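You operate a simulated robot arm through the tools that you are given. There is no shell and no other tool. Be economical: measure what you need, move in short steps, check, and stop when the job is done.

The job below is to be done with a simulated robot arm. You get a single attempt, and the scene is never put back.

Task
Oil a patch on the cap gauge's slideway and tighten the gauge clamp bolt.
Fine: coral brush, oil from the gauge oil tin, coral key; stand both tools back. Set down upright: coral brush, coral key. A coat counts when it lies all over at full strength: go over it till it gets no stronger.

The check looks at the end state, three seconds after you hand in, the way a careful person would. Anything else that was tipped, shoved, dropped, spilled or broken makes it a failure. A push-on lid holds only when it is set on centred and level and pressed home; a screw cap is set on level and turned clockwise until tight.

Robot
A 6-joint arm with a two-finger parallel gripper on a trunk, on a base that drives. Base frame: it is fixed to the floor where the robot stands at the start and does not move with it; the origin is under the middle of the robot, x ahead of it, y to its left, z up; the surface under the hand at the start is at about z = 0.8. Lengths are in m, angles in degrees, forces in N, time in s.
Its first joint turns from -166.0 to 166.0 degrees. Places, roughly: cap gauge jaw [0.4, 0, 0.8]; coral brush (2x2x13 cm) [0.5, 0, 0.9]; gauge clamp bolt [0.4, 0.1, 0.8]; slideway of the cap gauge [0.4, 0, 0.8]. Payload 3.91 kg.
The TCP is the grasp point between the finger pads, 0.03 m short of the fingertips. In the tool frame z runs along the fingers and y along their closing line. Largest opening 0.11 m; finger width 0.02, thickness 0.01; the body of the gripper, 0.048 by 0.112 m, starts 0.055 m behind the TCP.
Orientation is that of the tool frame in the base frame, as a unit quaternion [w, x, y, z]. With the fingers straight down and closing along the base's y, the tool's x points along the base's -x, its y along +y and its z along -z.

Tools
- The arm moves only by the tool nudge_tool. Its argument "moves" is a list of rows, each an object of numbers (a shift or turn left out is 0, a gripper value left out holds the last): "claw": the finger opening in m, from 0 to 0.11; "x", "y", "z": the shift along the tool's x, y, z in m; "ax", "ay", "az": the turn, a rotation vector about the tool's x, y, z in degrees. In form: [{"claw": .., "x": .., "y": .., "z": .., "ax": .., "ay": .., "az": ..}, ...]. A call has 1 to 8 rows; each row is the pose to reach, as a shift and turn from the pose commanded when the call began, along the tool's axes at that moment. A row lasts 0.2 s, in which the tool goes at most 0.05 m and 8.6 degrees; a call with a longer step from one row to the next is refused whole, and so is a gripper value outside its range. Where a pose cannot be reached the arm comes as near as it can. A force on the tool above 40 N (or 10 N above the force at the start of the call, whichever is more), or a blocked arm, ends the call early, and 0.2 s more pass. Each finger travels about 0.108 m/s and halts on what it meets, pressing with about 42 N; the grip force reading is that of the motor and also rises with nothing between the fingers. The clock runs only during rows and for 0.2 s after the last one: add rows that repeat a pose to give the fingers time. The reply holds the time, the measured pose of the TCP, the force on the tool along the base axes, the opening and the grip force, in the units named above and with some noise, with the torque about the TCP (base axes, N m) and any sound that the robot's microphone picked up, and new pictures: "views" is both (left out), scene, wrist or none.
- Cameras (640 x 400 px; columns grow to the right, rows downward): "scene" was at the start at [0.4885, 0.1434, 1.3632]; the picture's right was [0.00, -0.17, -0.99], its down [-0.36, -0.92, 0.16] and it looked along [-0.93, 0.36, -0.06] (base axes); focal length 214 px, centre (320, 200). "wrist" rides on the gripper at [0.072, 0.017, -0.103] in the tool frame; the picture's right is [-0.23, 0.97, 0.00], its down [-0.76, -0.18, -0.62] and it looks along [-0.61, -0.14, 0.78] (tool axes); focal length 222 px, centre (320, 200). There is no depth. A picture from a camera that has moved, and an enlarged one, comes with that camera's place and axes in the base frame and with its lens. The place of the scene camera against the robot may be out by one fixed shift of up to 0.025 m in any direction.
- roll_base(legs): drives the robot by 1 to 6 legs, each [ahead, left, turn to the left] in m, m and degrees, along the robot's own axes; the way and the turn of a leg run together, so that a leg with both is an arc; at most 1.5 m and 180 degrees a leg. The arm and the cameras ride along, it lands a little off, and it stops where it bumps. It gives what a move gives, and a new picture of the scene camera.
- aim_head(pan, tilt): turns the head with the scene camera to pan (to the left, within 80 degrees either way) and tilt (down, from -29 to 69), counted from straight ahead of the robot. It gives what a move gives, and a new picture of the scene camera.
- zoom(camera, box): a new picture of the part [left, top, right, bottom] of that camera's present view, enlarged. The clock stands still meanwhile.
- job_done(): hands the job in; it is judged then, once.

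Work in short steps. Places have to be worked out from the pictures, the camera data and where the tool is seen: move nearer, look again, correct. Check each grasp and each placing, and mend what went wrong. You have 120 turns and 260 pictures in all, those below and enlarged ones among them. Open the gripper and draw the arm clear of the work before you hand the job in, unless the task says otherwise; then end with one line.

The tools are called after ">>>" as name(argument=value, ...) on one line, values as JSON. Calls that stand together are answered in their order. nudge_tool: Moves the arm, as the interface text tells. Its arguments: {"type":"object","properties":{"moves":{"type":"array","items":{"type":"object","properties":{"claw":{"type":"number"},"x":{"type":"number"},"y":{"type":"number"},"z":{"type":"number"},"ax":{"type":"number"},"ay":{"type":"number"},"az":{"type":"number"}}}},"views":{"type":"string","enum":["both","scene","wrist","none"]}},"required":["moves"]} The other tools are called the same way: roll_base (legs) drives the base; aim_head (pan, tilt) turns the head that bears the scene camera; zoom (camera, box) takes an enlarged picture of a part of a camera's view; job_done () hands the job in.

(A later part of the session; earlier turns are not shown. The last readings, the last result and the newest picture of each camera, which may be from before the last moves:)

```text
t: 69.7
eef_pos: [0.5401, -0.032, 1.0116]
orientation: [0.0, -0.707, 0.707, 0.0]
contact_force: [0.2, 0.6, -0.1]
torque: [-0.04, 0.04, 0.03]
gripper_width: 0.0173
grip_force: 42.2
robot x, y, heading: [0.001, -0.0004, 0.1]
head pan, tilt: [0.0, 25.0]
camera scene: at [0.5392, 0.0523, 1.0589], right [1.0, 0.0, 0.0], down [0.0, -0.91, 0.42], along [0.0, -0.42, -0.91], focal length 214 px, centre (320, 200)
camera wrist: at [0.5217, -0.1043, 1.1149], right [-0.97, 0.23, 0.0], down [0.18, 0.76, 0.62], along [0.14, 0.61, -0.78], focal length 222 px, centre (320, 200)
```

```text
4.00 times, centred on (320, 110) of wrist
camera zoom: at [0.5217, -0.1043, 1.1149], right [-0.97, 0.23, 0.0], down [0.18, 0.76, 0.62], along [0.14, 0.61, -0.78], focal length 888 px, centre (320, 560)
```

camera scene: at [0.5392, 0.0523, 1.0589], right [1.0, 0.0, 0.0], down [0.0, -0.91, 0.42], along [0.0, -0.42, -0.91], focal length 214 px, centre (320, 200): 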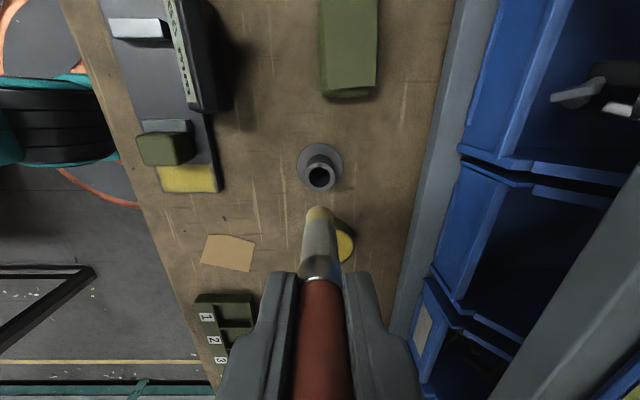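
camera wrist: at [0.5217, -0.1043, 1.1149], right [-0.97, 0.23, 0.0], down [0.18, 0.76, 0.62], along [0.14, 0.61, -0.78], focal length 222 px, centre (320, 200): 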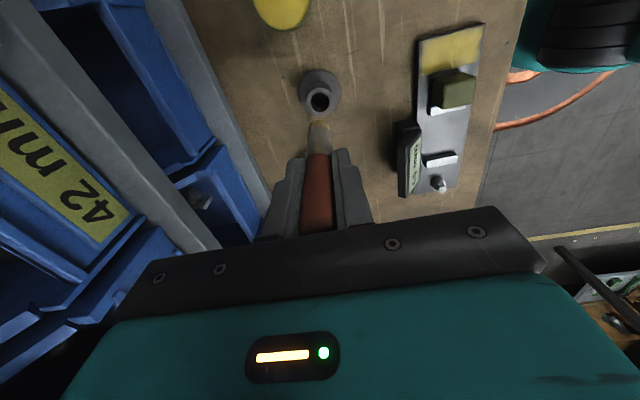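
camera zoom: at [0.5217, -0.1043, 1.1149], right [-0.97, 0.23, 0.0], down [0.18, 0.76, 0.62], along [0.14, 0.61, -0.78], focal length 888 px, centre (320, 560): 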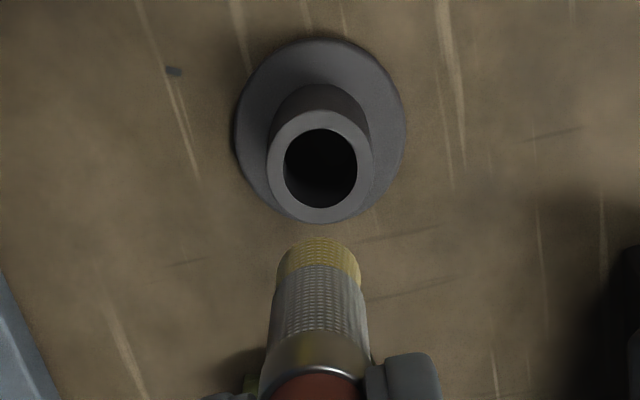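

Hole and tip are aligned laterally. I lower to just above the stand's mouth and look.

>>> nudge_tool(moves=[{"z": 0.03}, {"z": 0.055}, {"z": 0.065}], views="none")

>>> zoom(camera="scene", box=[240, 120, 400, 260])

>>> zoom(camera="wrist", box=[240, 60, 400, 160])

```text
t: 70.5
eef_pos: [0.5403, -0.0328, 0.9453]
orientation: [0.0, -0.707, 0.707, 0.0]
contact_force: [-0.5, -1.0, -0.5]
torque: [0.03, 0.0, 0.02]
gripper_width: 0.0172
grip_force: 42.5
robot x, y, heading: [0.0004, 0.0035, -0.1]
head pan, tilt: [0.0, 25.0]
```

```text
2.86 times, centred on (320, 190) of scene
camera zoom: at [0.5397, 0.0521, 0.9938], right [1.0, 0.0, 0.0], down [0.0, -0.91, 0.42], along [0.0, -0.42, -0.91], focal length 613 px, centre (320, 229)
```

zoom: 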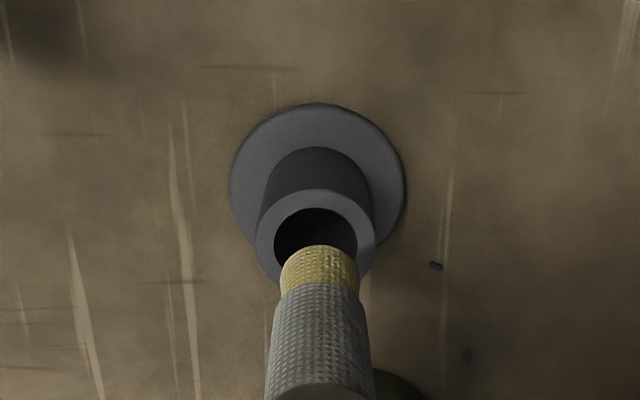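

```text
4.00 times, centred on (320, 110) of wrist
camera zoom: at [0.5222, -0.1045, 1.0498], right [-0.97, 0.23, 0.0], down [0.18, 0.76, 0.62], along [0.14, 0.61, -0.78], focal length 888 px, centre (320, 560)
```

zoom: 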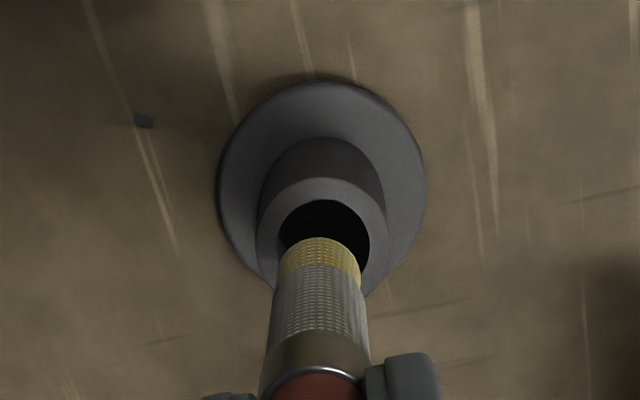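

The hole is ~1 mm to -x of the tip; I correct and insert to z≈0.893.

>>> nudge_tool(moves=[{"y": 0.0012}, {"y": 0.0012, "z": 0.012}, {"y": 0.0012, "z": 0.024}, {"y": 0.0012, "z": 0.036}, {"y": 0.0012, "z": 0.046}], views="both")

```text
t: 71.7
eef_pos: [0.5411, -0.032, 0.9016]
orientation: [-0.001, 0.707, -0.707, -0.001]
contact_force: [-0.3, 0.3, -0.1]
torque: [0.04, 0.04, -0.01]
gripper_width: 0.0172
grip_force: 42.4
robot x, y, heading: [0.0023, 0.0003, 0.1]
head pan, tilt: [0.0, 25.0]
camera scene: at [0.5395, 0.0519, 0.9488], right [1.0, 0.0, 0.0], down [0.0, -0.91, 0.42], along [0.0, -0.42, -0.91], focal length 214 px, centre (320, 200)
camera wrist: at [0.5219, -0.1047, 1.0048], right [-0.97, 0.23, 0.0], down [0.18, 0.76, 0.62], along [0.14, 0.61, -0.78], focal length 222 px, centre (320, 200)
```

scene: 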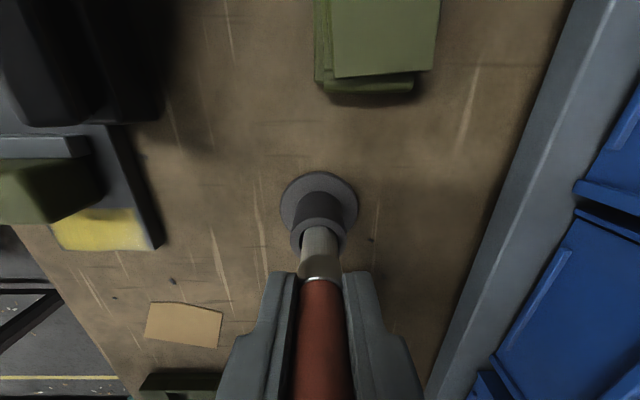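
wrist: 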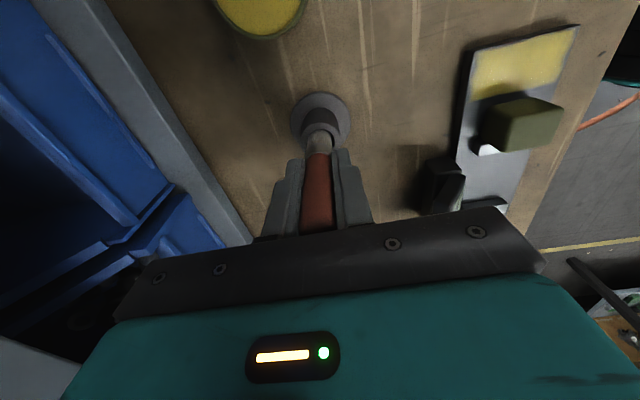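

It slid into the stand without force. I lower the last bit until it touches bottom.

>>> nudge_tool(moves=[{"z": 0.004}], views="none")

>>> nudge_tool(moves=[{"z": 0.003}], views="none")

>>> nudge_tool(moves=[{"z": 0.003}], views="none")

```text
t: 72.1
eef_pos: [0.5404, -0.0326, 0.8963]
orientation: [-0.001, 0.707, -0.707, 0.0]
contact_force: [-1.5, 0.3, -0.7]
torque: [0.03, 0.0, 0.04]
gripper_width: 0.0172
grip_force: 42.4
robot x, y, heading: [0.0006, -0.0025, 0.0]
head pan, tilt: [0.0, 25.0]
```

```text
t: 72.5
eef_pos: [0.5411, -0.0337, 0.8944]
orientation: [0.0, -0.707, 0.707, 0.0]
contact_force: [-0.2, 0.5, 2.7]
torque: [0.0, 0.03, -0.01]
gripper_width: 0.0172
grip_force: 42.2
robot x, y, heading: [-0.0011, -0.0009, 0.1]
head pan, tilt: [0.0, 25.0]
```

```text
t: 72.9
eef_pos: [0.542, -0.0337, 0.8932]
orientation: [0.003, -0.706, 0.708, -0.001]
contact_force: [0.0, 1.1, 39.2]
torque: [0.08, 0.12, 0.07]
gripper_width: 0.0176
grip_force: 42.1
robot x, y, heading: [-0.0026, 0.0, 0.1]
head pan, tilt: [0.0, 25.0]
```

Seated on the bottom. I relieve the pressure and open the gripper.

>>> nudge_tool(moves=[{"z": -0.0025}, {"z": -0.0025, "claw": 0.03}, {"z": -0.0025, "claw": 0.05}, {"z": -0.0025, "claw": 0.06}, {"z": -0.0025, "claw": 0.06}], views="scene")

>>> nudge_tool(moves=[{"z": -0.03}, {"z": -0.07}, {"z": -0.11}, {"z": -0.14}], views="both")

```text
t: 74.1
eef_pos: [0.5411, -0.0335, 0.8937]
orientation: [0.0, 0.707, -0.707, -0.001]
contact_force: [-0.5, 0.1, 1.3]
torque: [-0.01, -0.01, 0.0]
gripper_width: 0.0598
grip_force: 0.1
robot x, y, heading: [0.0022, 0.0017, 0.2]
head pan, tilt: [0.0, 25.0]
camera scene: at [0.5397, 0.0513, 0.941], right [1.0, 0.0, 0.0], down [0.0, -0.91, 0.42], along [0.0, -0.42, -0.91], focal length 214 px, centre (320, 200)
```

scene: 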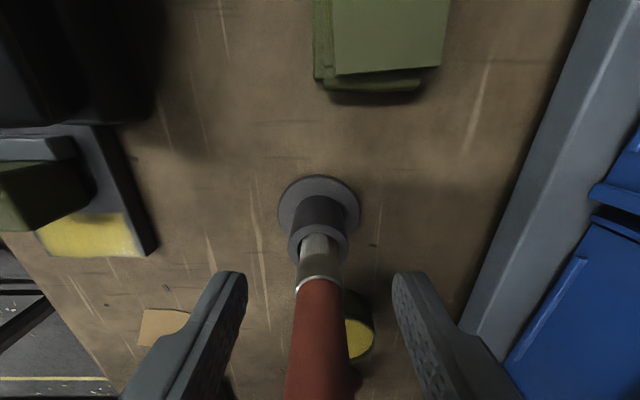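

```text
t: 75.1
eef_pos: [0.5422, -0.0318, 1.0337]
orientation: [-0.001, 0.707, -0.707, -0.001]
contact_force: [-0.4, 0.9, -0.5]
torque: [0.01, 0.02, 0.02]
gripper_width: 0.0599
grip_force: 0.1
robot x, y, heading: [0.0035, -0.0011, -0.2]
head pan, tilt: [0.0, 25.0]
camera scene: at [0.5404, 0.0519, 1.0815], right [1.0, 0.0, 0.0], down [0.0, -0.91, 0.42], along [0.0, -0.42, -0.91], focal length 214 px, centre (320, 200)
camera wrist: at [0.5229, -0.1046, 1.1375], right [-0.97, 0.23, 0.0], down [0.18, 0.76, 0.62], along [0.14, 0.61, -0.78], focal length 222 px, centre (320, 200)
```

scene: 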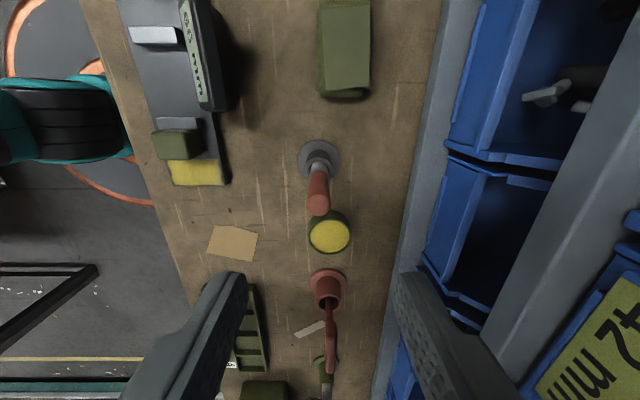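
wrist: 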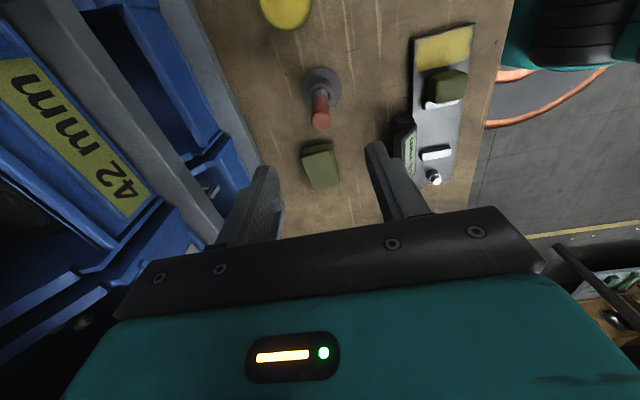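

The brush stands upright. I check the patch from this angle and move over to the T-key.

>>> zoom(camera="scene", box=[150, 140, 250, 200])

>>> nudge_tool(moves=[{"x": 0.045}, {"x": 0.09, "y": -0.004}, {"x": 0.135, "y": -0.008}, {"x": 0.18, "y": -0.011}, {"x": 0.211, "y": -0.011}, {"x": 0.211, "y": -0.011}], views="both")

>>> zoom(camera="scene", box=[240, 120, 400, 280])

>>> zoom(camera="wrist", box=[220, 60, 420, 200])

```text
6.40 times, centred on (200, 170) of scene
camera zoom: at [0.5404, 0.0519, 1.0815], right [1.0, 0.0, 0.0], down [0.0, -0.91, 0.42], along [0.0, -0.42, -0.91], focal length 1373 px, centre (1088, 392)
```

zoom: 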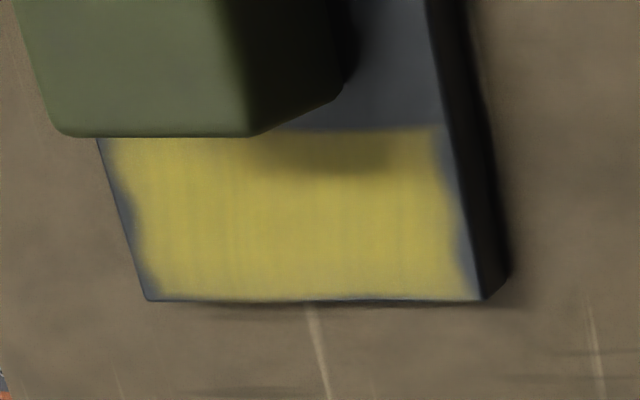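

```text
t: 76.5
eef_pos: [0.5514, -0.2429, 1.033]
orientation: [0.001, -0.707, 0.707, 0.0]
contact_force: [-1.1, -0.3, -0.2]
torque: [0.03, 0.02, 0.0]
gripper_width: 0.0599
grip_force: 0.2
robot x, y, heading: [-0.0009, 0.0022, 0.1]
head pan, tilt: [0.0, 25.0]
camera scene: at [0.55, -0.1582, 1.0804], right [1.0, 0.0, 0.0], down [0.0, -0.91, 0.42], along [0.0, -0.42, -0.91], focal length 214 px, centre (320, 200)
camera wrist: at [0.5325, -0.3148, 1.1364], right [-0.97, 0.23, 0.0], down [0.18, 0.76, 0.62], along [0.14, 0.61, -0.78], focal length 222 px, centre (320, 200)
```

scene: 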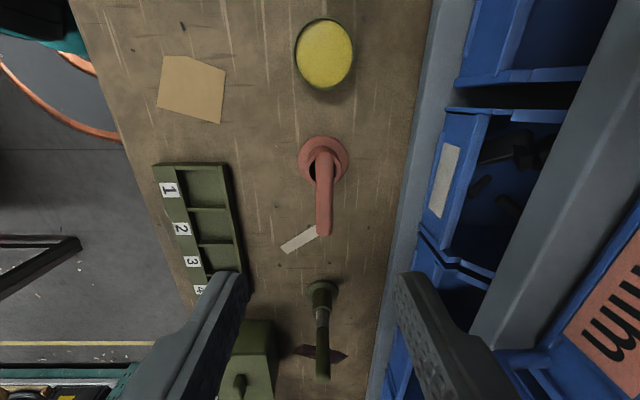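
wrist: 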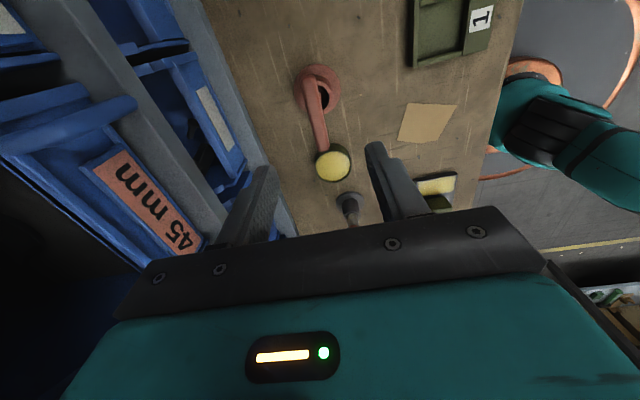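

```text
2.50 times, centred on (320, 200) of scene
camera zoom: at [0.55, -0.1582, 1.0804], right [1.0, 0.0, 0.0], down [0.0, -0.91, 0.42], along [0.0, -0.42, -0.91], focal length 536 px, centre (320, 200)
```

zoom: 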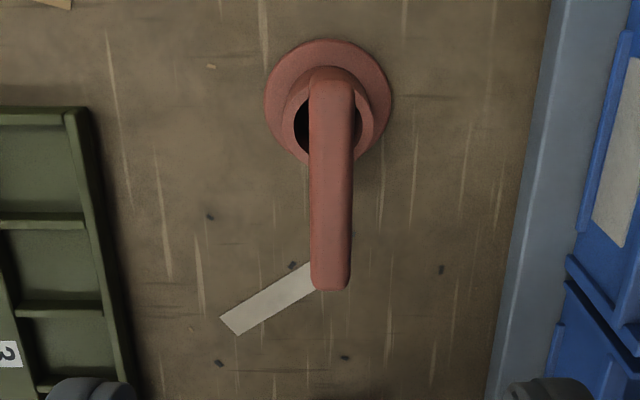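

```text
2.86 times, centred on (320, 130) of wrist
camera zoom: at [0.5325, -0.3148, 1.1364], right [-0.97, 0.23, 0.0], down [0.18, 0.76, 0.62], along [0.14, 0.61, -0.78], focal length 635 px, centre (320, 400)
```

zoom: 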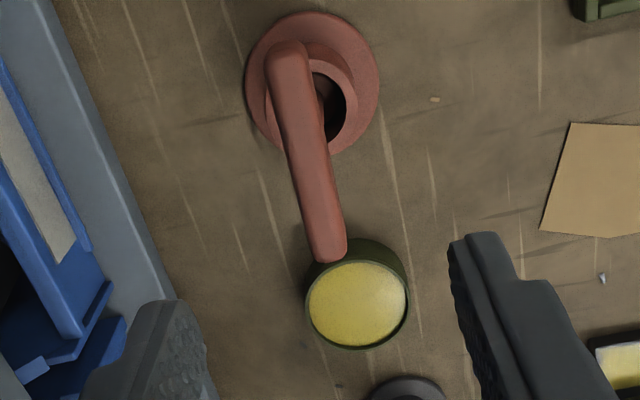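

The patch is evenly yellow. Bar of the T-key runs y≈-0.206 to -0.285 centred at (0.553, -0.245), top at z≈0.915. I descend with the fingers straddling it.

>>> nudge_tool(moves=[{"y": -0.0015, "x": 0.002, "z": 0.04}, {"y": -0.0015, "x": 0.002, "z": 0.08}, {"y": -0.0015, "x": 0.002, "z": 0.11}, {"y": -0.0015, "x": 0.002, "z": 0.126}], views="both")

```text
t: 77.5
eef_pos: [0.552, -0.2451, 0.9068]
orientation: [0.0, 0.707, -0.707, 0.0]
contact_force: [0.2, -0.3, 0.5]
torque: [0.02, -0.03, 0.0]
gripper_width: 0.0602
grip_force: 0.1
robot x, y, heading: [-0.0021, -0.0018, 0.3]
head pan, tilt: [0.0, 25.0]
camera scene: at [0.5507, -0.1608, 0.955], right [1.0, 0.0, 0.0], down [0.0, -0.91, 0.42], along [0.0, -0.42, -0.91], focal length 214 px, centre (320, 200)
camera wrist: at [0.5332, -0.3174, 1.011], right [-0.97, 0.23, 0.0], down [0.18, 0.76, 0.62], along [0.14, 0.61, -0.78], focal length 222 px, centre (320, 200)
```

scene: 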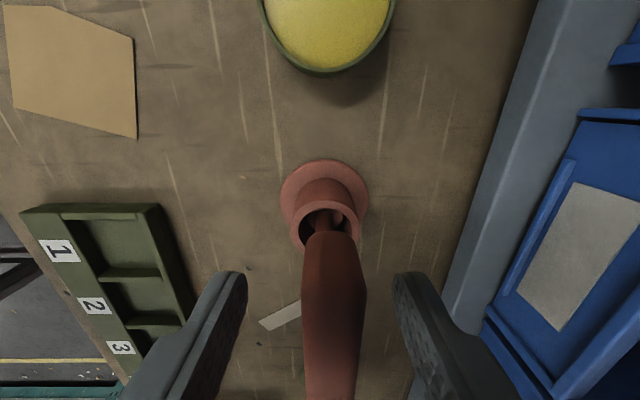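
wrist: 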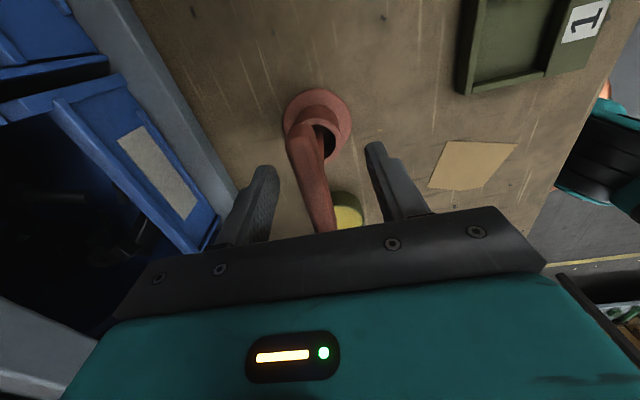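

I zoom to see where the stem joins the bar before closing.

>>> zoom(camera="wrist", box=[260, 80, 380, 240])

>>> zoom(camera="scene", box=[260, 150, 400, 260])

```text
2.50 times, centred on (320, 160) of wrist
camera zoom: at [0.5332, -0.3174, 1.011], right [-0.97, 0.23, 0.0], down [0.18, 0.76, 0.62], along [0.14, 0.61, -0.78], focal length 555 px, centre (320, 300)
```

zoom: 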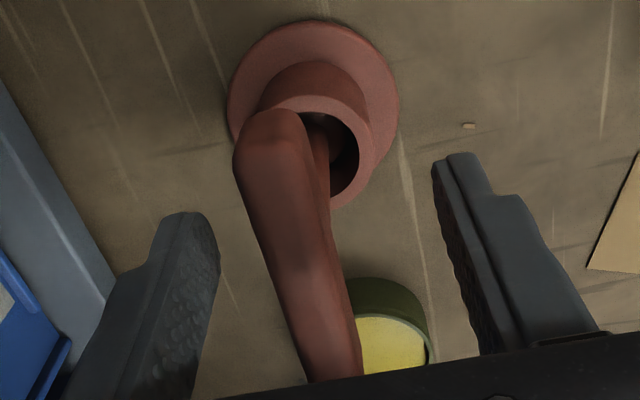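

```text
3.64 times, centred on (330, 205) of scene
camera zoom: at [0.5507, -0.1608, 0.955], right [1.0, 0.0, 0.0], down [0.0, -0.91, 0.42], along [0.0, -0.42, -0.91], focal length 780 px, centre (284, 182)
```

zoom: 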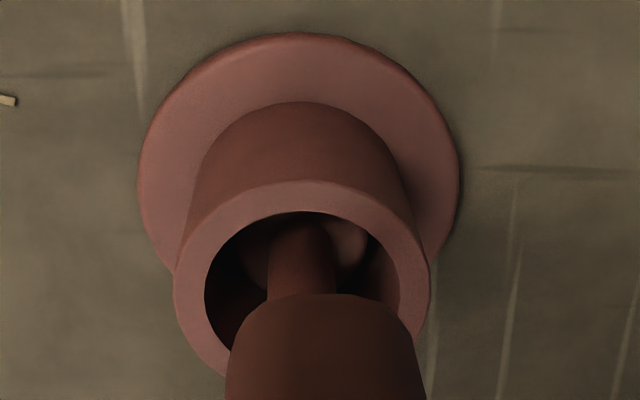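

The stem hangs under the bar centre with a socket at the bottom. Bar is ~3 mm to +x of the midline; I shift and close.

>>> nudge_tool(moves=[{"y": -0.003}, {"y": -0.003, "claw": 0.03}, {"y": -0.003, "claw": 0.01}, {"y": -0.003, "claw": 0.0}, {"y": -0.003, "claw": 0.0}], views="scene")

>>> nudge_tool(moves=[{"z": -0.02}, {"z": -0.05}, {"z": -0.09}, {"z": -0.13}], views="both")

```text
t: 78.7
eef_pos: [0.5552, -0.2463, 0.9069]
orientation: [0.0, 0.707, -0.707, -0.001]
contact_force: [-0.2, 0.4, 0.7]
torque: [0.01, 0.05, 0.03]
gripper_width: 0.0135
grip_force: 42.2
robot x, y, heading: [0.0009, -0.0014, 0.2]
head pan, tilt: [0.0, 25.0]
camera scene: at [0.5541, -0.1612, 0.9554], right [1.0, 0.0, 0.0], down [0.0, -0.91, 0.42], along [0.0, -0.42, -0.91], focal length 214 px, centre (320, 200)
```

scene: 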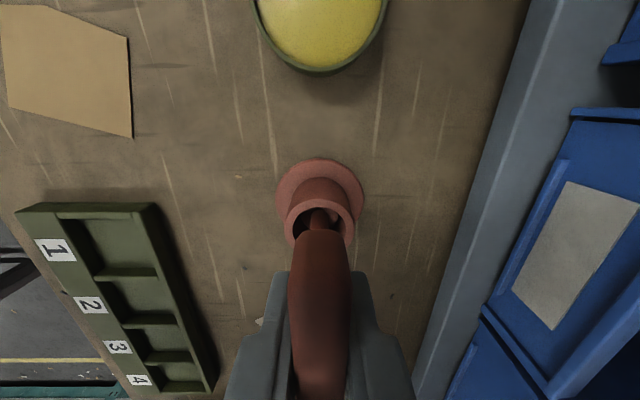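

```text
t: 79.7
eef_pos: [0.5536, -0.2439, 1.0356]
orientation: [0.001, -0.707, 0.707, 0.0]
contact_force: [0.4, 0.3, -1.2]
torque: [0.0, 0.0, 0.02]
gripper_width: 0.0137
grip_force: 42.5
robot x, y, heading: [0.0007, 0.0016, -0.0]
head pan, tilt: [0.0, 25.0]
camera scene: at [0.5534, -0.1604, 1.0823], right [1.0, 0.0, 0.0], down [0.0, -0.91, 0.42], along [0.0, -0.42, -0.91], focal length 214 px, centre (320, 200)
camera wrist: at [0.536, -0.317, 1.1382], right [-0.97, 0.23, 0.0], down [0.18, 0.76, 0.62], along [0.14, 0.61, -0.78], focal length 222 px, centre (320, 200)
```

scene: 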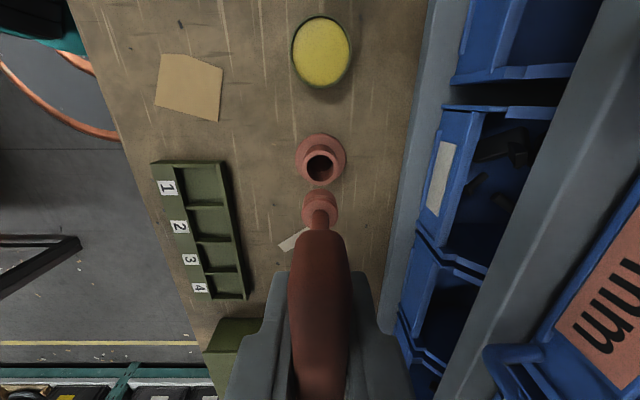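
wrist: 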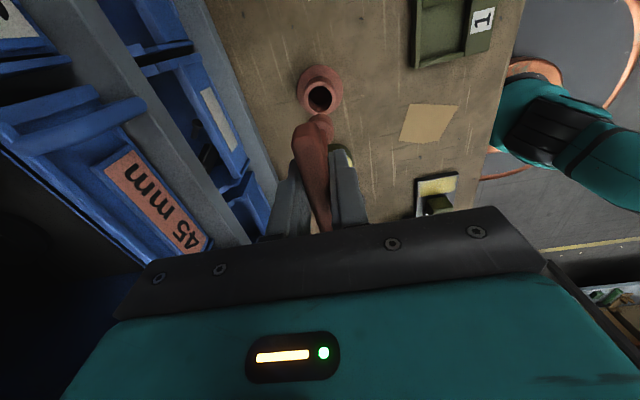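

Key is held and lifted. I carry it toward the bolt (≈(0.385, 0.136)), first back in x then along y, at a raised height.

>>> nudge_tool(moves=[{"y": 0.035, "z": -0.02}, {"y": 0.08, "z": -0.02}, {"y": 0.125, "z": -0.02}, {"y": 0.1695, "z": -0.02}, {"y": 0.1695, "x": -0.045, "z": -0.02}, {"y": 0.1695, "x": -0.09, "z": -0.02}, {"y": 0.1695, "x": -0.135, "z": -0.02}, {"y": 0.1695, "x": -0.18, "z": -0.02}], views="none")

>>> nudge_tool(moves=[{"x": -0.045}, {"x": -0.09}, {"x": -0.135}, {"x": -0.18}, {"x": -0.201}, {"x": -0.201}], views="both")

>>> zoom(camera="scene", box=[240, 120, 400, 280])

>>> zoom(camera="wrist", box=[240, 60, 400, 180])

```text
t: 81.5
eef_pos: [0.3867, -0.0649, 1.0588]
orientation: [0.0, -0.707, 0.708, 0.0]
contact_force: [0.2, -0.5, -1.3]
torque: [-0.01, 0.0, -0.04]
gripper_width: 0.0134
grip_force: 42.6
robot x, y, heading: [-0.0031, -0.0007, -0.2]
head pan, tilt: [0.0, 25.0]
```

```text
t: 82.9
eef_pos: [0.3858, 0.1364, 1.0577]
orientation: [0.0, -0.707, 0.707, 0.001]
contact_force: [-0.5, -0.4, -1.2]
torque: [0.05, 0.0, 0.02]
gripper_width: 0.0133
grip_force: 41.7
robot x, y, heading: [0.0061, -0.0024, -0.1]
head pan, tilt: [0.0, 25.0]
camera scene: at [0.3844, 0.2214, 1.1059], right [1.0, 0.0, 0.0], down [0.0, -0.91, 0.42], along [0.0, -0.42, -0.91], focal length 214 px, centre (320, 200)
camera wrist: at [0.3668, 0.0648, 1.1619], right [-0.97, 0.23, 0.0], down [0.18, 0.76, 0.62], along [0.14, 0.61, -0.78], focal length 222 px, centre (320, 200)
```

scene: 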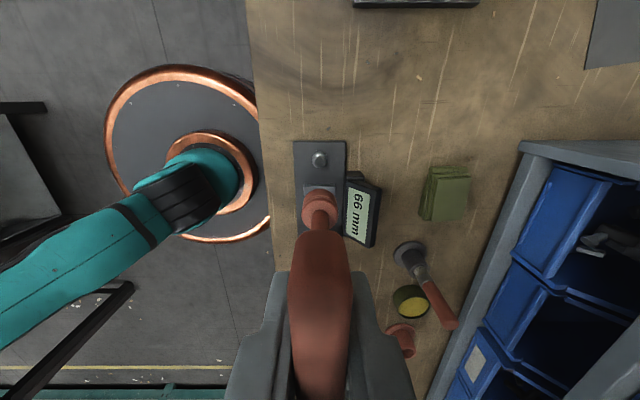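
wrist: 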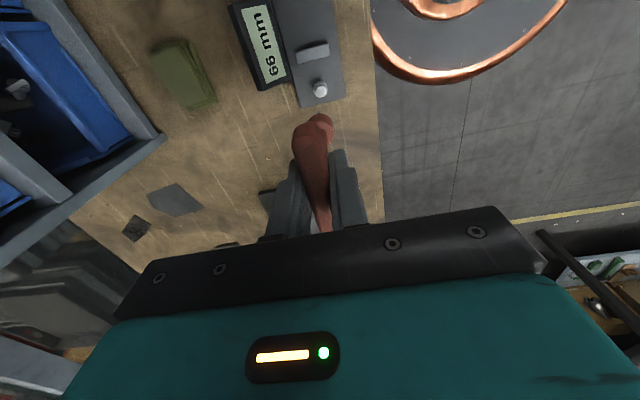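

```text
2.50 times, centred on (320, 200) of scene
camera zoom: at [0.3844, 0.2214, 1.1059], right [1.0, 0.0, 0.0], down [0.0, -0.91, 0.42], along [0.0, -0.42, -0.91], focal length 536 px, centre (320, 200)
```

zoom: 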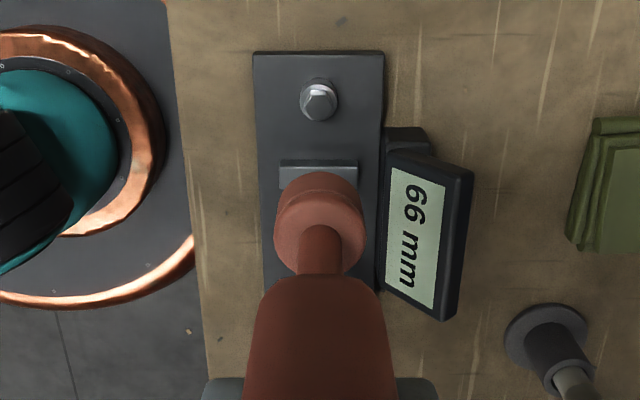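

```text
3.33 times, centred on (320, 120) of wrist
camera zoom: at [0.3668, 0.0648, 1.1619], right [-0.97, 0.23, 0.0], down [0.18, 0.76, 0.62], along [0.14, 0.61, -0.78], focal length 740 px, centre (320, 467)
```

zoom: 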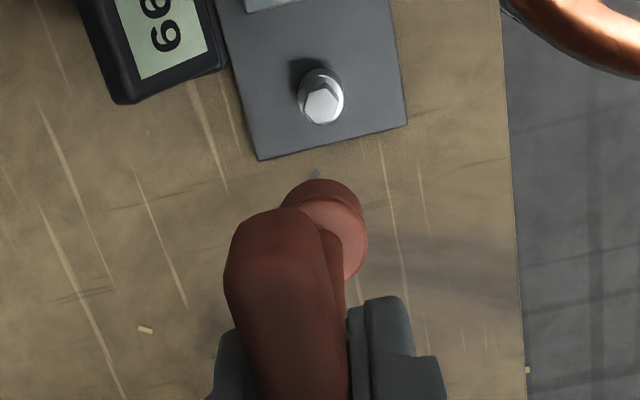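

Bolt comes out at ≈(0.384, 0.137), laterally aligned with the socket. I lower until the socket is just above the bolt head.

>>> nudge_tool(moves=[{"z": 0.04}, {"z": 0.075}, {"z": 0.092}, {"z": 0.092}], views="none")

>>> zoom(camera="scene", box=[240, 100, 400, 260])

>>> zoom(camera="wrist", box=[240, 60, 400, 180])

```text
t: 83.9
eef_pos: [0.3851, 0.137, 0.965]
orientation: [0.0, 0.707, -0.707, -0.001]
contact_force: [0.2, 0.6, -2.2]
torque: [-0.01, 0.01, -0.03]
gripper_width: 0.0132
grip_force: 41.7
robot x, y, heading: [-0.0002, 0.0018, 0.1]
head pan, tilt: [0.0, 25.0]
```

```text
2.50 times, centred on (320, 180) of scene
camera zoom: at [0.384, 0.2214, 1.0129], right [1.0, 0.0, 0.0], down [0.0, -0.91, 0.42], along [0.0, -0.42, -0.91], focal length 536 px, centre (320, 250)
```

zoom: 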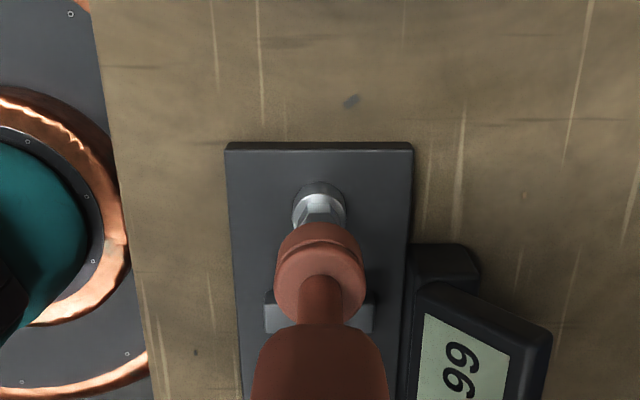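

```text
3.33 times, centred on (320, 120) of wrist
camera zoom: at [0.3665, 0.0648, 1.0688], right [-0.97, 0.23, 0.0], down [0.18, 0.76, 0.62], along [0.14, 0.61, -0.78], focal length 740 px, centre (320, 467)
```

zoom: 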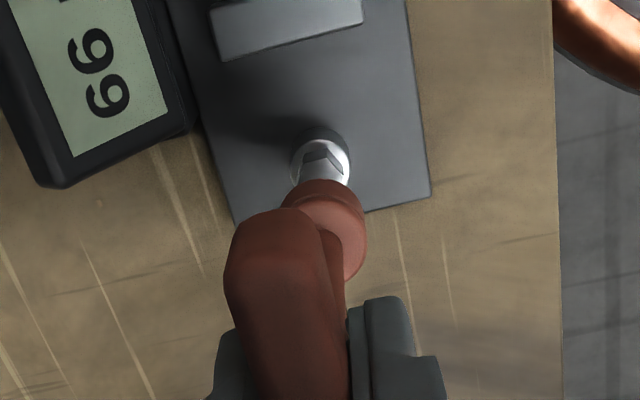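

Aligned in both views. I lower slowly, watching for contact.

>>> nudge_tool(moves=[{"z": 0.006}, {"z": 0.012}], views="none")

>>> zoom(camera="scene", box=[260, 140, 380, 240])

>>> zoom(camera="wrist", box=[270, 70, 370, 150])

```text
t: 84.5
eef_pos: [0.3856, 0.1365, 0.955]
orientation: [0.0, 0.708, -0.707, 0.0]
contact_force: [-0.1, -0.1, -1.8]
torque: [-0.02, 0.0, 0.01]
gripper_width: 0.0131
grip_force: 41.6
robot x, y, heading: [-0.001, 0.0027, 0.4]
head pan, tilt: [0.0, 25.0]
```

```text
4.00 times, centred on (320, 190) of scene
camera zoom: at [0.385, 0.2216, 1.0012], right [1.0, 0.0, 0.0], down [0.0, -0.91, 0.42], along [0.0, -0.42, -0.91], focal length 858 px, centre (320, 240)
```

zoom: 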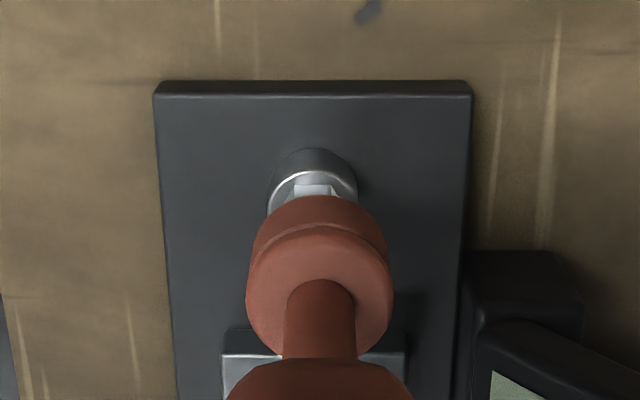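

```text
5.00 times, centred on (320, 110) of wrist
camera zoom: at [0.3675, 0.065, 1.0571], right [-0.97, 0.23, 0.0], down [0.18, 0.76, 0.62], along [0.14, 0.61, -0.78], focal length 1111 px, centre (320, 650)
```

zoom: 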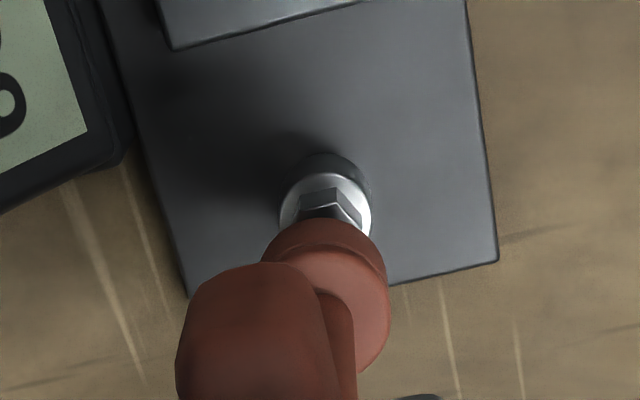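

Nearly aligned; a tiny correction (-0.8 mm x, +1 mm y) and continue down.

>>> nudge_tool(moves=[{"y": 0.0008, "x": -0.001, "z": 0.004}, {"y": 0.0008, "x": -0.001, "z": 0.008}], views="none")

>>> nudge_tool(moves=[{"z": 0.004}], views="none")

>>> nudge_tool(moves=[{"z": 0.003}], views="none")

>>> zoom(camera="scene", box=[260, 140, 380, 240])

>>> zoom(camera="wrist", box=[270, 70, 370, 150])

```text
t: 85.1
eef_pos: [0.3859, 0.1372, 0.946]
orientation: [0.001, -0.707, 0.707, 0.001]
contact_force: [0.6, 0.5, -1.2]
torque: [0.02, 0.01, -0.01]
gripper_width: 0.0135
grip_force: 42.2
robot x, y, heading: [-0.0008, 0.0058, -0.3]
head pan, tilt: [0.0, 25.0]
```

```text
t: 85.5
eef_pos: [0.3855, 0.1382, 0.9422]
orientation: [0.0, -0.707, 0.707, 0.001]
contact_force: [0.2, -1.2, -1.5]
torque: [0.02, 0.01, 0.02]
gripper_width: 0.0132
grip_force: 41.9
robot x, y, heading: [0.0003, 0.0021, -0.1]
head pan, tilt: [0.0, 25.0]
```

```text
t: 85.9
eef_pos: [0.3867, 0.1369, 0.938]
orientation: [0.0, 0.707, -0.707, 0.0]
contact_force: [-0.2, -0.4, -1.0]
torque: [0.03, 0.03, 0.0]
gripper_width: 0.0135
grip_force: 41.8
robot x, y, heading: [-0.0004, 0.0002, 0.3]
head pan, tilt: [0.0, 25.0]
```

```text
4.00 times, centred on (320, 190) of scene
camera zoom: at [0.3844, 0.2211, 0.9859], right [1.0, 0.0, 0.0], down [0.0, -0.91, 0.42], along [0.0, -0.42, -0.91], focal length 858 px, centre (320, 240)
```

zoom: 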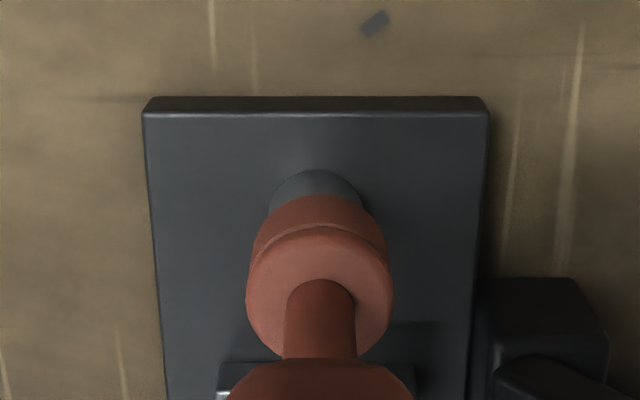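

```text
5.00 times, centred on (320, 110) of wrist
camera zoom: at [0.3669, 0.0645, 1.0418], right [-0.97, 0.23, 0.0], down [0.18, 0.76, 0.62], along [0.14, 0.61, -0.78], focal length 1111 px, centre (320, 650)
```

zoom: 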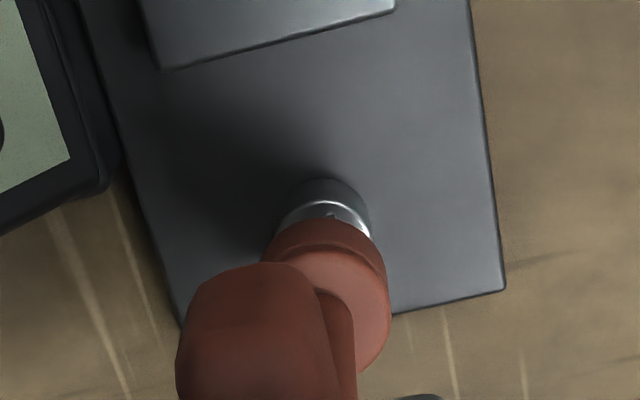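

The hex is going under the socket. Small x correction and continue down until contact.

>>> nudge_tool(moves=[{"y": 0.0008, "z": 0.003}], views="none")

>>> nudge_tool(moves=[{"z": 0.003}], views="none")

>>> nudge_tool(moves=[{"z": 0.003}], views="none")

>>> zoom(camera="wrist", box=[270, 70, 370, 150])

```text
t: 86.5
eef_pos: [0.3858, 0.1367, 0.9379]
orientation: [0.003, -0.707, 0.707, -0.001]
contact_force: [0.6, 0.1, 3.2]
torque: [-0.05, -0.05, -0.03]
gripper_width: 0.0136
grip_force: 41.8
robot x, y, heading: [-0.0005, -0.0039, -0.1]
head pan, tilt: [0.0, 25.0]
stopped in row 1: the force on the tool passed its limit at 40 N (the readings are from after the stop); the commanded pose is now the measured one
```

```text
t: 86.9
eef_pos: [0.3853, 0.1372, 0.9369]
orientation: [0.006, -0.707, 0.707, -0.001]
contact_force: [0.0, -0.9, 3.2]
torque: [-0.07, 0.03, 0.04]
gripper_width: 0.0134
grip_force: 42.4
robot x, y, heading: [-0.001, 0.0001, -0.0]
head pan, tilt: [0.0, 25.0]
stopped in row 1: the force on the tool passed its limit at 41 N (the readings are from after the stop); the commanded pose is now the measured one
```

```text
t: 87.3
eef_pos: [0.3865, 0.1364, 0.9366]
orientation: [0.008, -0.707, 0.708, -0.002]
contact_force: [0.7, -0.7, 4.9]
torque: [-0.05, 0.16, -0.01]
gripper_width: 0.0136
grip_force: 41.7
robot x, y, heading: [0.0001, -0.0016, -0.0]
head pan, tilt: [0.0, 25.0]
stopped in row 1: the force on the tool passed its limit at 40 N (the readings are from after the stop); the commanded pose is now the measured one
```

```text
5.00 times, centred on (320, 110) of wrist
camera zoom: at [0.3661, 0.0642, 1.0396], right [-0.97, 0.23, -0.01], down [0.17, 0.76, 0.63], along [0.15, 0.61, -0.78], focal length 1111 px, centre (320, 650)
```

zoom: 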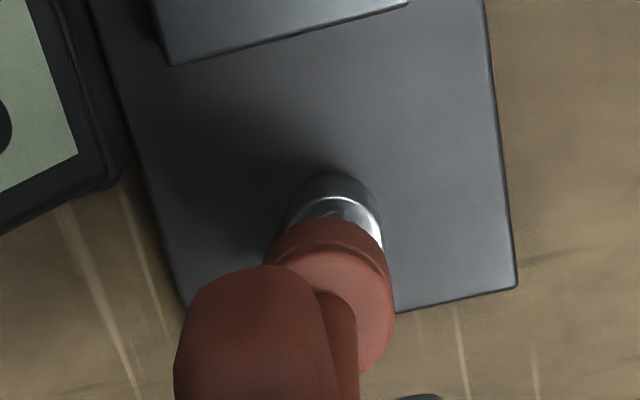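

The socket rests on top of the hex head (contact at TCP z≈0.938) but isn't engaged. I lift 3 mm, re-level the tool, then I'll rotate gently while pressing lightly.

>>> nudge_tool(moves=[{"z": -0.004, "ax": -0.8, "ay": 0.5}, {"z": -0.004, "ax": -0.8, "ay": 0.5}], views="none")

>>> zoom(camera="scene", box=[270, 140, 370, 220])

>>> zoom(camera="wrist", box=[290, 80, 350, 130])

```text
t: 88.0
eef_pos: [0.3856, 0.1362, 0.9408]
orientation: [-0.001, -0.706, 0.708, -0.001]
contact_force: [0.3, -0.8, -0.4]
torque: [0.01, 0.0, -0.02]
gripper_width: 0.0134
grip_force: 41.8
robot x, y, heading: [0.0005, -0.0035, -0.3]
head pan, tilt: [0.0, 25.0]
```

```text
5.00 times, centred on (320, 180) of scene
camera zoom: at [0.3847, 0.2213, 0.9884], right [1.0, 0.0, 0.0], down [0.0, -0.91, 0.42], along [0.0, -0.42, -0.91], focal length 1072 px, centre (320, 300)
```

zoom: 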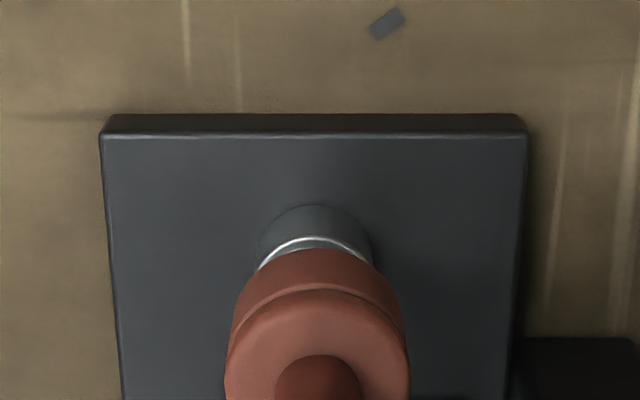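

```text
8.00 times, centred on (320, 105) of wrist
camera zoom: at [0.3671, 0.065, 1.0448], right [-0.97, 0.23, 0.0], down [0.18, 0.76, 0.62], along [0.14, 0.61, -0.78], focal length 1777 px, centre (320, 960)
```

zoom: 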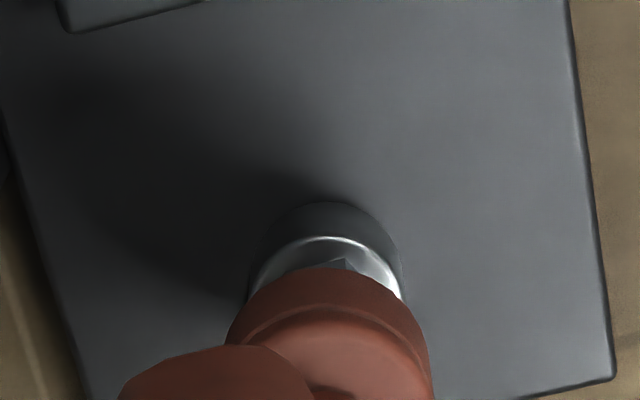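

Both views put the socket about 1 mm to +y of the bolt. I correct that, lower to light contact and rotate clockwise.

>>> nudge_tool(moves=[{"x": 0.001, "z": 0.0025}, {"x": 0.001, "z": 0.0035}], views="none")

>>> nudge_tool(moves=[{"az": 4}, {"az": 8}, {"az": 12}, {"az": 16}], views="none")

```text
t: 88.5
eef_pos: [0.3848, 0.1343, 0.939]
orientation: [0.0, -0.707, 0.707, 0.0]
contact_force: [0.9, 0.9, -1.1]
torque: [0.0, -0.01, 0.02]
gripper_width: 0.0135
grip_force: 41.8
robot x, y, heading: [-0.0039, 0.0015, -0.2]
head pan, tilt: [0.0, 25.0]
```

```text
t: 89.5
eef_pos: [0.3867, 0.1349, 0.9376]
orientation: [-0.001, -0.601, 0.799, -0.001]
contact_force: [-0.1, -0.3, -1.0]
torque: [0.0, 0.01, 0.02]
gripper_width: 0.0132
grip_force: 41.6
robot x, y, heading: [0.0004, -0.0002, 0.0]
head pan, tilt: [0.0, 25.0]
```

No contact yet at this height; lower slightly and check.

>>> nudge_tool(moves=[{"z": 0.002}], views="none")

>>> nudge_tool(moves=[{"z": 0.002}], views="none")

```text
t: 90.0
eef_pos: [0.3861, 0.1355, 0.9364]
orientation: [0.001, -0.601, 0.799, -0.001]
contact_force: [-0.1, -3.5, 23.8]
torque: [-0.39, 0.21, -0.02]
gripper_width: 0.0136
grip_force: 41.9
robot x, y, heading: [0.003, -0.0029, -0.1]
head pan, tilt: [0.0, 25.0]
```

```text
t: 90.3
eef_pos: [0.3867, 0.1362, 0.9368]
orientation: [0.002, -0.601, 0.799, -0.001]
contact_force: [1.3, 0.0, 4.5]
torque: [0.04, 0.05, 0.02]
gripper_width: 0.0133
grip_force: 42.1
robot x, y, heading: [0.0022, -0.0004, 0.1]
head pan, tilt: [0.0, 25.0]
stopped in row 1: the force on the tool passed its limit at 40 N (the readings are from after the stop); the commanded pose is now the measured one
```

Contact on top of the head. I rotate further clockwise with light pressure and watch for a drop.

>>> nudge_tool(moves=[{"az": 3, "z": 0.0006}, {"az": 7, "z": 0.0006}, {"az": 11, "z": 0.0006}, {"az": 15, "z": 0.0006}, {"az": 19, "z": 0.0006}, {"az": 23, "z": 0.0006}, {"az": 27, "z": 0.0006}, {"az": 31, "z": 0.0006}], views="none")

>>> nudge_tool(moves=[{"z": 0.001}], views="none")

```text
t: 92.1
eef_pos: [0.3867, 0.1351, 0.9341]
orientation: [0.001, -0.366, 0.931, -0.001]
contact_force: [-4.6, -2.2, -3.5]
torque: [0.04, -0.27, 0.04]
gripper_width: 0.0136
grip_force: 42.1
robot x, y, heading: [0.0001, -0.0007, 0.0]
head pan, tilt: [0.0, 25.0]
```

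```text
t: 92.5
eef_pos: [0.3868, 0.1362, 0.9353]
orientation: [0.002, -0.365, 0.931, -0.001]
contact_force: [-8.7, -1.2, 19.8]
torque: [-0.09, 1.03, 0.06]
gripper_width: 0.0135
grip_force: 41.8
robot x, y, heading: [-0.0009, -0.0011, -0.2]
head pan, tilt: [0.0, 25.0]
```

The socket dropped ~2 mm with a sideways force toward -x, so it looks to be starting to engage. I ease 0.8 mm toward -x and press.

>>> nudge_tool(moves=[{"x": 0.0006, "y": 0.00055}, {"x": 0.0006, "y": 0.00055, "z": 0.001}], views="none")

>>> nudge_tool(moves=[{"z": 0.0015}], views="both")

>>> zoom(camera="scene", box=[270, 140, 370, 220])

```text
t: 93.1
eef_pos: [0.3863, 0.1355, 0.9323]
orientation: [0.0, -0.365, 0.931, 0.0]
contact_force: [-2.0, 3.8, -0.6]
torque: [0.42, 0.27, 0.0]
gripper_width: 0.0135
grip_force: 42.1
robot x, y, heading: [0.002, 0.0027, -0.1]
head pan, tilt: [0.0, 25.0]
```

```text
t: 93.5
eef_pos: [0.3849, 0.1353, 0.9316]
orientation: [0.001, -0.366, 0.931, 0.0]
contact_force: [-1.3, 4.5, 0.5]
torque: [0.37, 0.14, 0.03]
gripper_width: 0.0135
grip_force: 42.1
robot x, y, heading: [-0.0023, -0.001, 0.2]
head pan, tilt: [0.0, 25.0]
camera scene: at [0.4357, 0.1982, 0.9786], right [0.68, -0.73, 0.0], down [-0.66, -0.62, 0.42], along [-0.31, -0.29, -0.91], focal length 214 px, centre (320, 200)
camera wrist: at [0.3195, 0.0994, 1.0345], right [-0.5, 0.87, 0.0], down [0.68, 0.39, 0.63], along [0.54, 0.31, -0.78], focal length 222 px, centre (320, 200)
```

scene: 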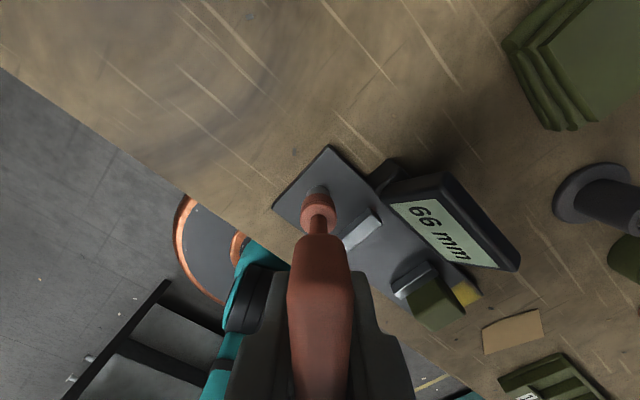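
wrist: 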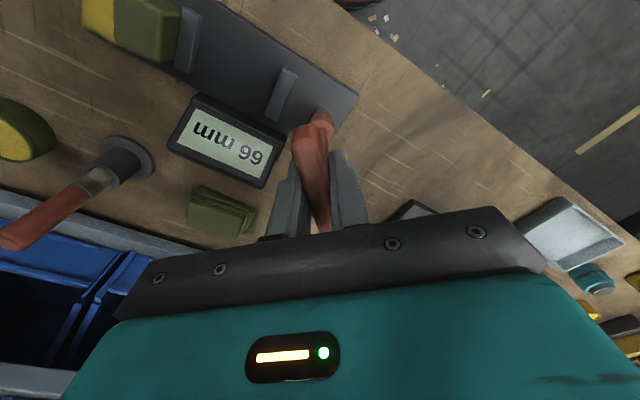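

```text
5.00 times, centred on (320, 180) of scene
camera zoom: at [0.4357, 0.1982, 0.9786], right [0.68, -0.73, 0.0], down [-0.66, -0.62, 0.42], along [-0.31, -0.29, -0.91], focal length 1072 px, centre (320, 300)
```

zoom: 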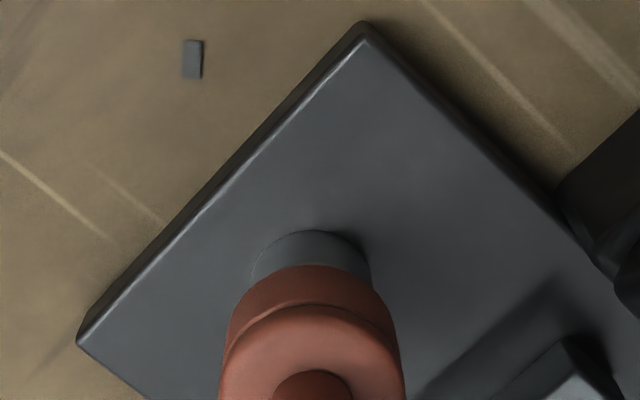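

It's sliding down over the hex (z 0.9316). I relieve the +y side force and keep lowering until seated.

>>> nudge_tool(moves=[{"x": -0.0003, "y": 0.0004, "z": 0.002}], views="none")

>>> nudge_tool(moves=[{"z": 0.002}], views="none")

>>> nudge_tool(moves=[{"z": 0.002}], views="none")

```text
t: 93.9
eef_pos: [0.3862, 0.1358, 0.929]
orientation: [0.001, -0.366, 0.931, -0.001]
contact_force: [-6.2, -0.5, 0.8]
torque: [-0.07, 0.57, 0.02]
gripper_width: 0.0132
grip_force: 41.9
robot x, y, heading: [0.0009, 0.0012, -0.2]
head pan, tilt: [0.0, 25.0]
```

```text
t: 94.3
eef_pos: [0.3856, 0.137, 0.9267]
orientation: [0.002, -0.365, 0.931, -0.001]
contact_force: [-7.3, -3.7, 2.3]
torque: [-0.38, 0.63, -0.02]
gripper_width: 0.0135
grip_force: 42.0
robot x, y, heading: [0.0007, -0.0027, 0.2]
head pan, tilt: [0.0, 25.0]
```

```text
t: 94.7
eef_pos: [0.3847, 0.1359, 0.9266]
orientation: [0.002, -0.366, 0.931, -0.001]
contact_force: [-8.3, -6.2, 8.7]
torque: [-0.5, 0.69, -0.01]
gripper_width: 0.0135
grip_force: 42.6
robot x, y, heading: [0.0015, 0.0002, -0.0]
head pan, tilt: [0.0, 25.0]
```

The socket is well seated (1 cm down). I relieve the side force and turn clockwise ~34°, watching torque.

>>> nudge_tool(moves=[{"x": 0.0006}, {"x": 0.0006, "az": 8}, {"x": 0.0006, "az": 16}, {"x": 0.0006, "az": 24}, {"x": 0.0006, "az": 32}], views="none")

```text
t: 95.9
eef_pos: [0.3859, 0.1365, 0.9268]
orientation: [0.002, -0.095, 0.996, -0.002]
contact_force: [10.8, 1.2, -2.5]
torque: [0.13, -1.09, -0.02]
gripper_width: 0.0135
grip_force: 42.1
robot x, y, heading: [0.001, 0.0033, -0.3]
head pan, tilt: [0.0, 25.0]
```

It turned with hardly any torque so far. I continue clockwise, easing the side load.

>>> nudge_tool(moves=[{"x": -0.0006, "az": 8}, {"x": -0.0006, "az": 16}, {"x": -0.0006, "az": 24}, {"x": -0.0006, "az": 32}, {"x": -0.0006, "az": 40}], views="none")

>>> zoom(camera="scene", box=[240, 140, 400, 260])

```text
t: 97.1
eef_pos: [0.3856, 0.1355, 0.9258]
orientation: [0.002, 0.252, 0.968, 0.0]
contact_force: [-4.6, -2.0, 7.2]
torque: [-0.28, 0.25, -0.01]
gripper_width: 0.0135
grip_force: 42.1
robot x, y, heading: [-0.0037, -0.0008, -0.3]
head pan, tilt: [0.0, 25.0]
```

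```text
3.33 times, centred on (320, 200) of scene
camera zoom: at [0.4448, 0.1169, 0.9733], right [-0.49, -0.87, 0.0], down [-0.79, 0.44, 0.42], along [-0.37, 0.21, -0.91], focal length 715 px, centre (320, 200)
```

zoom: 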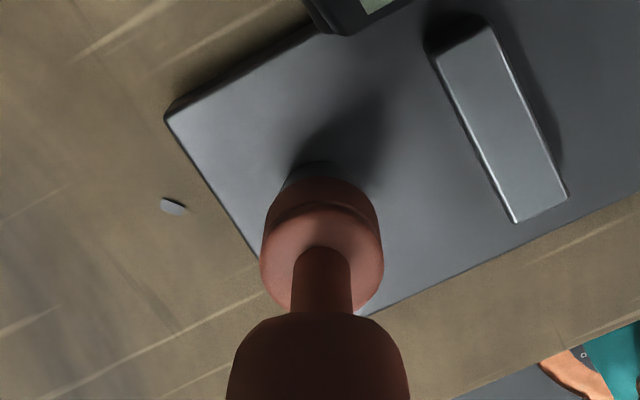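

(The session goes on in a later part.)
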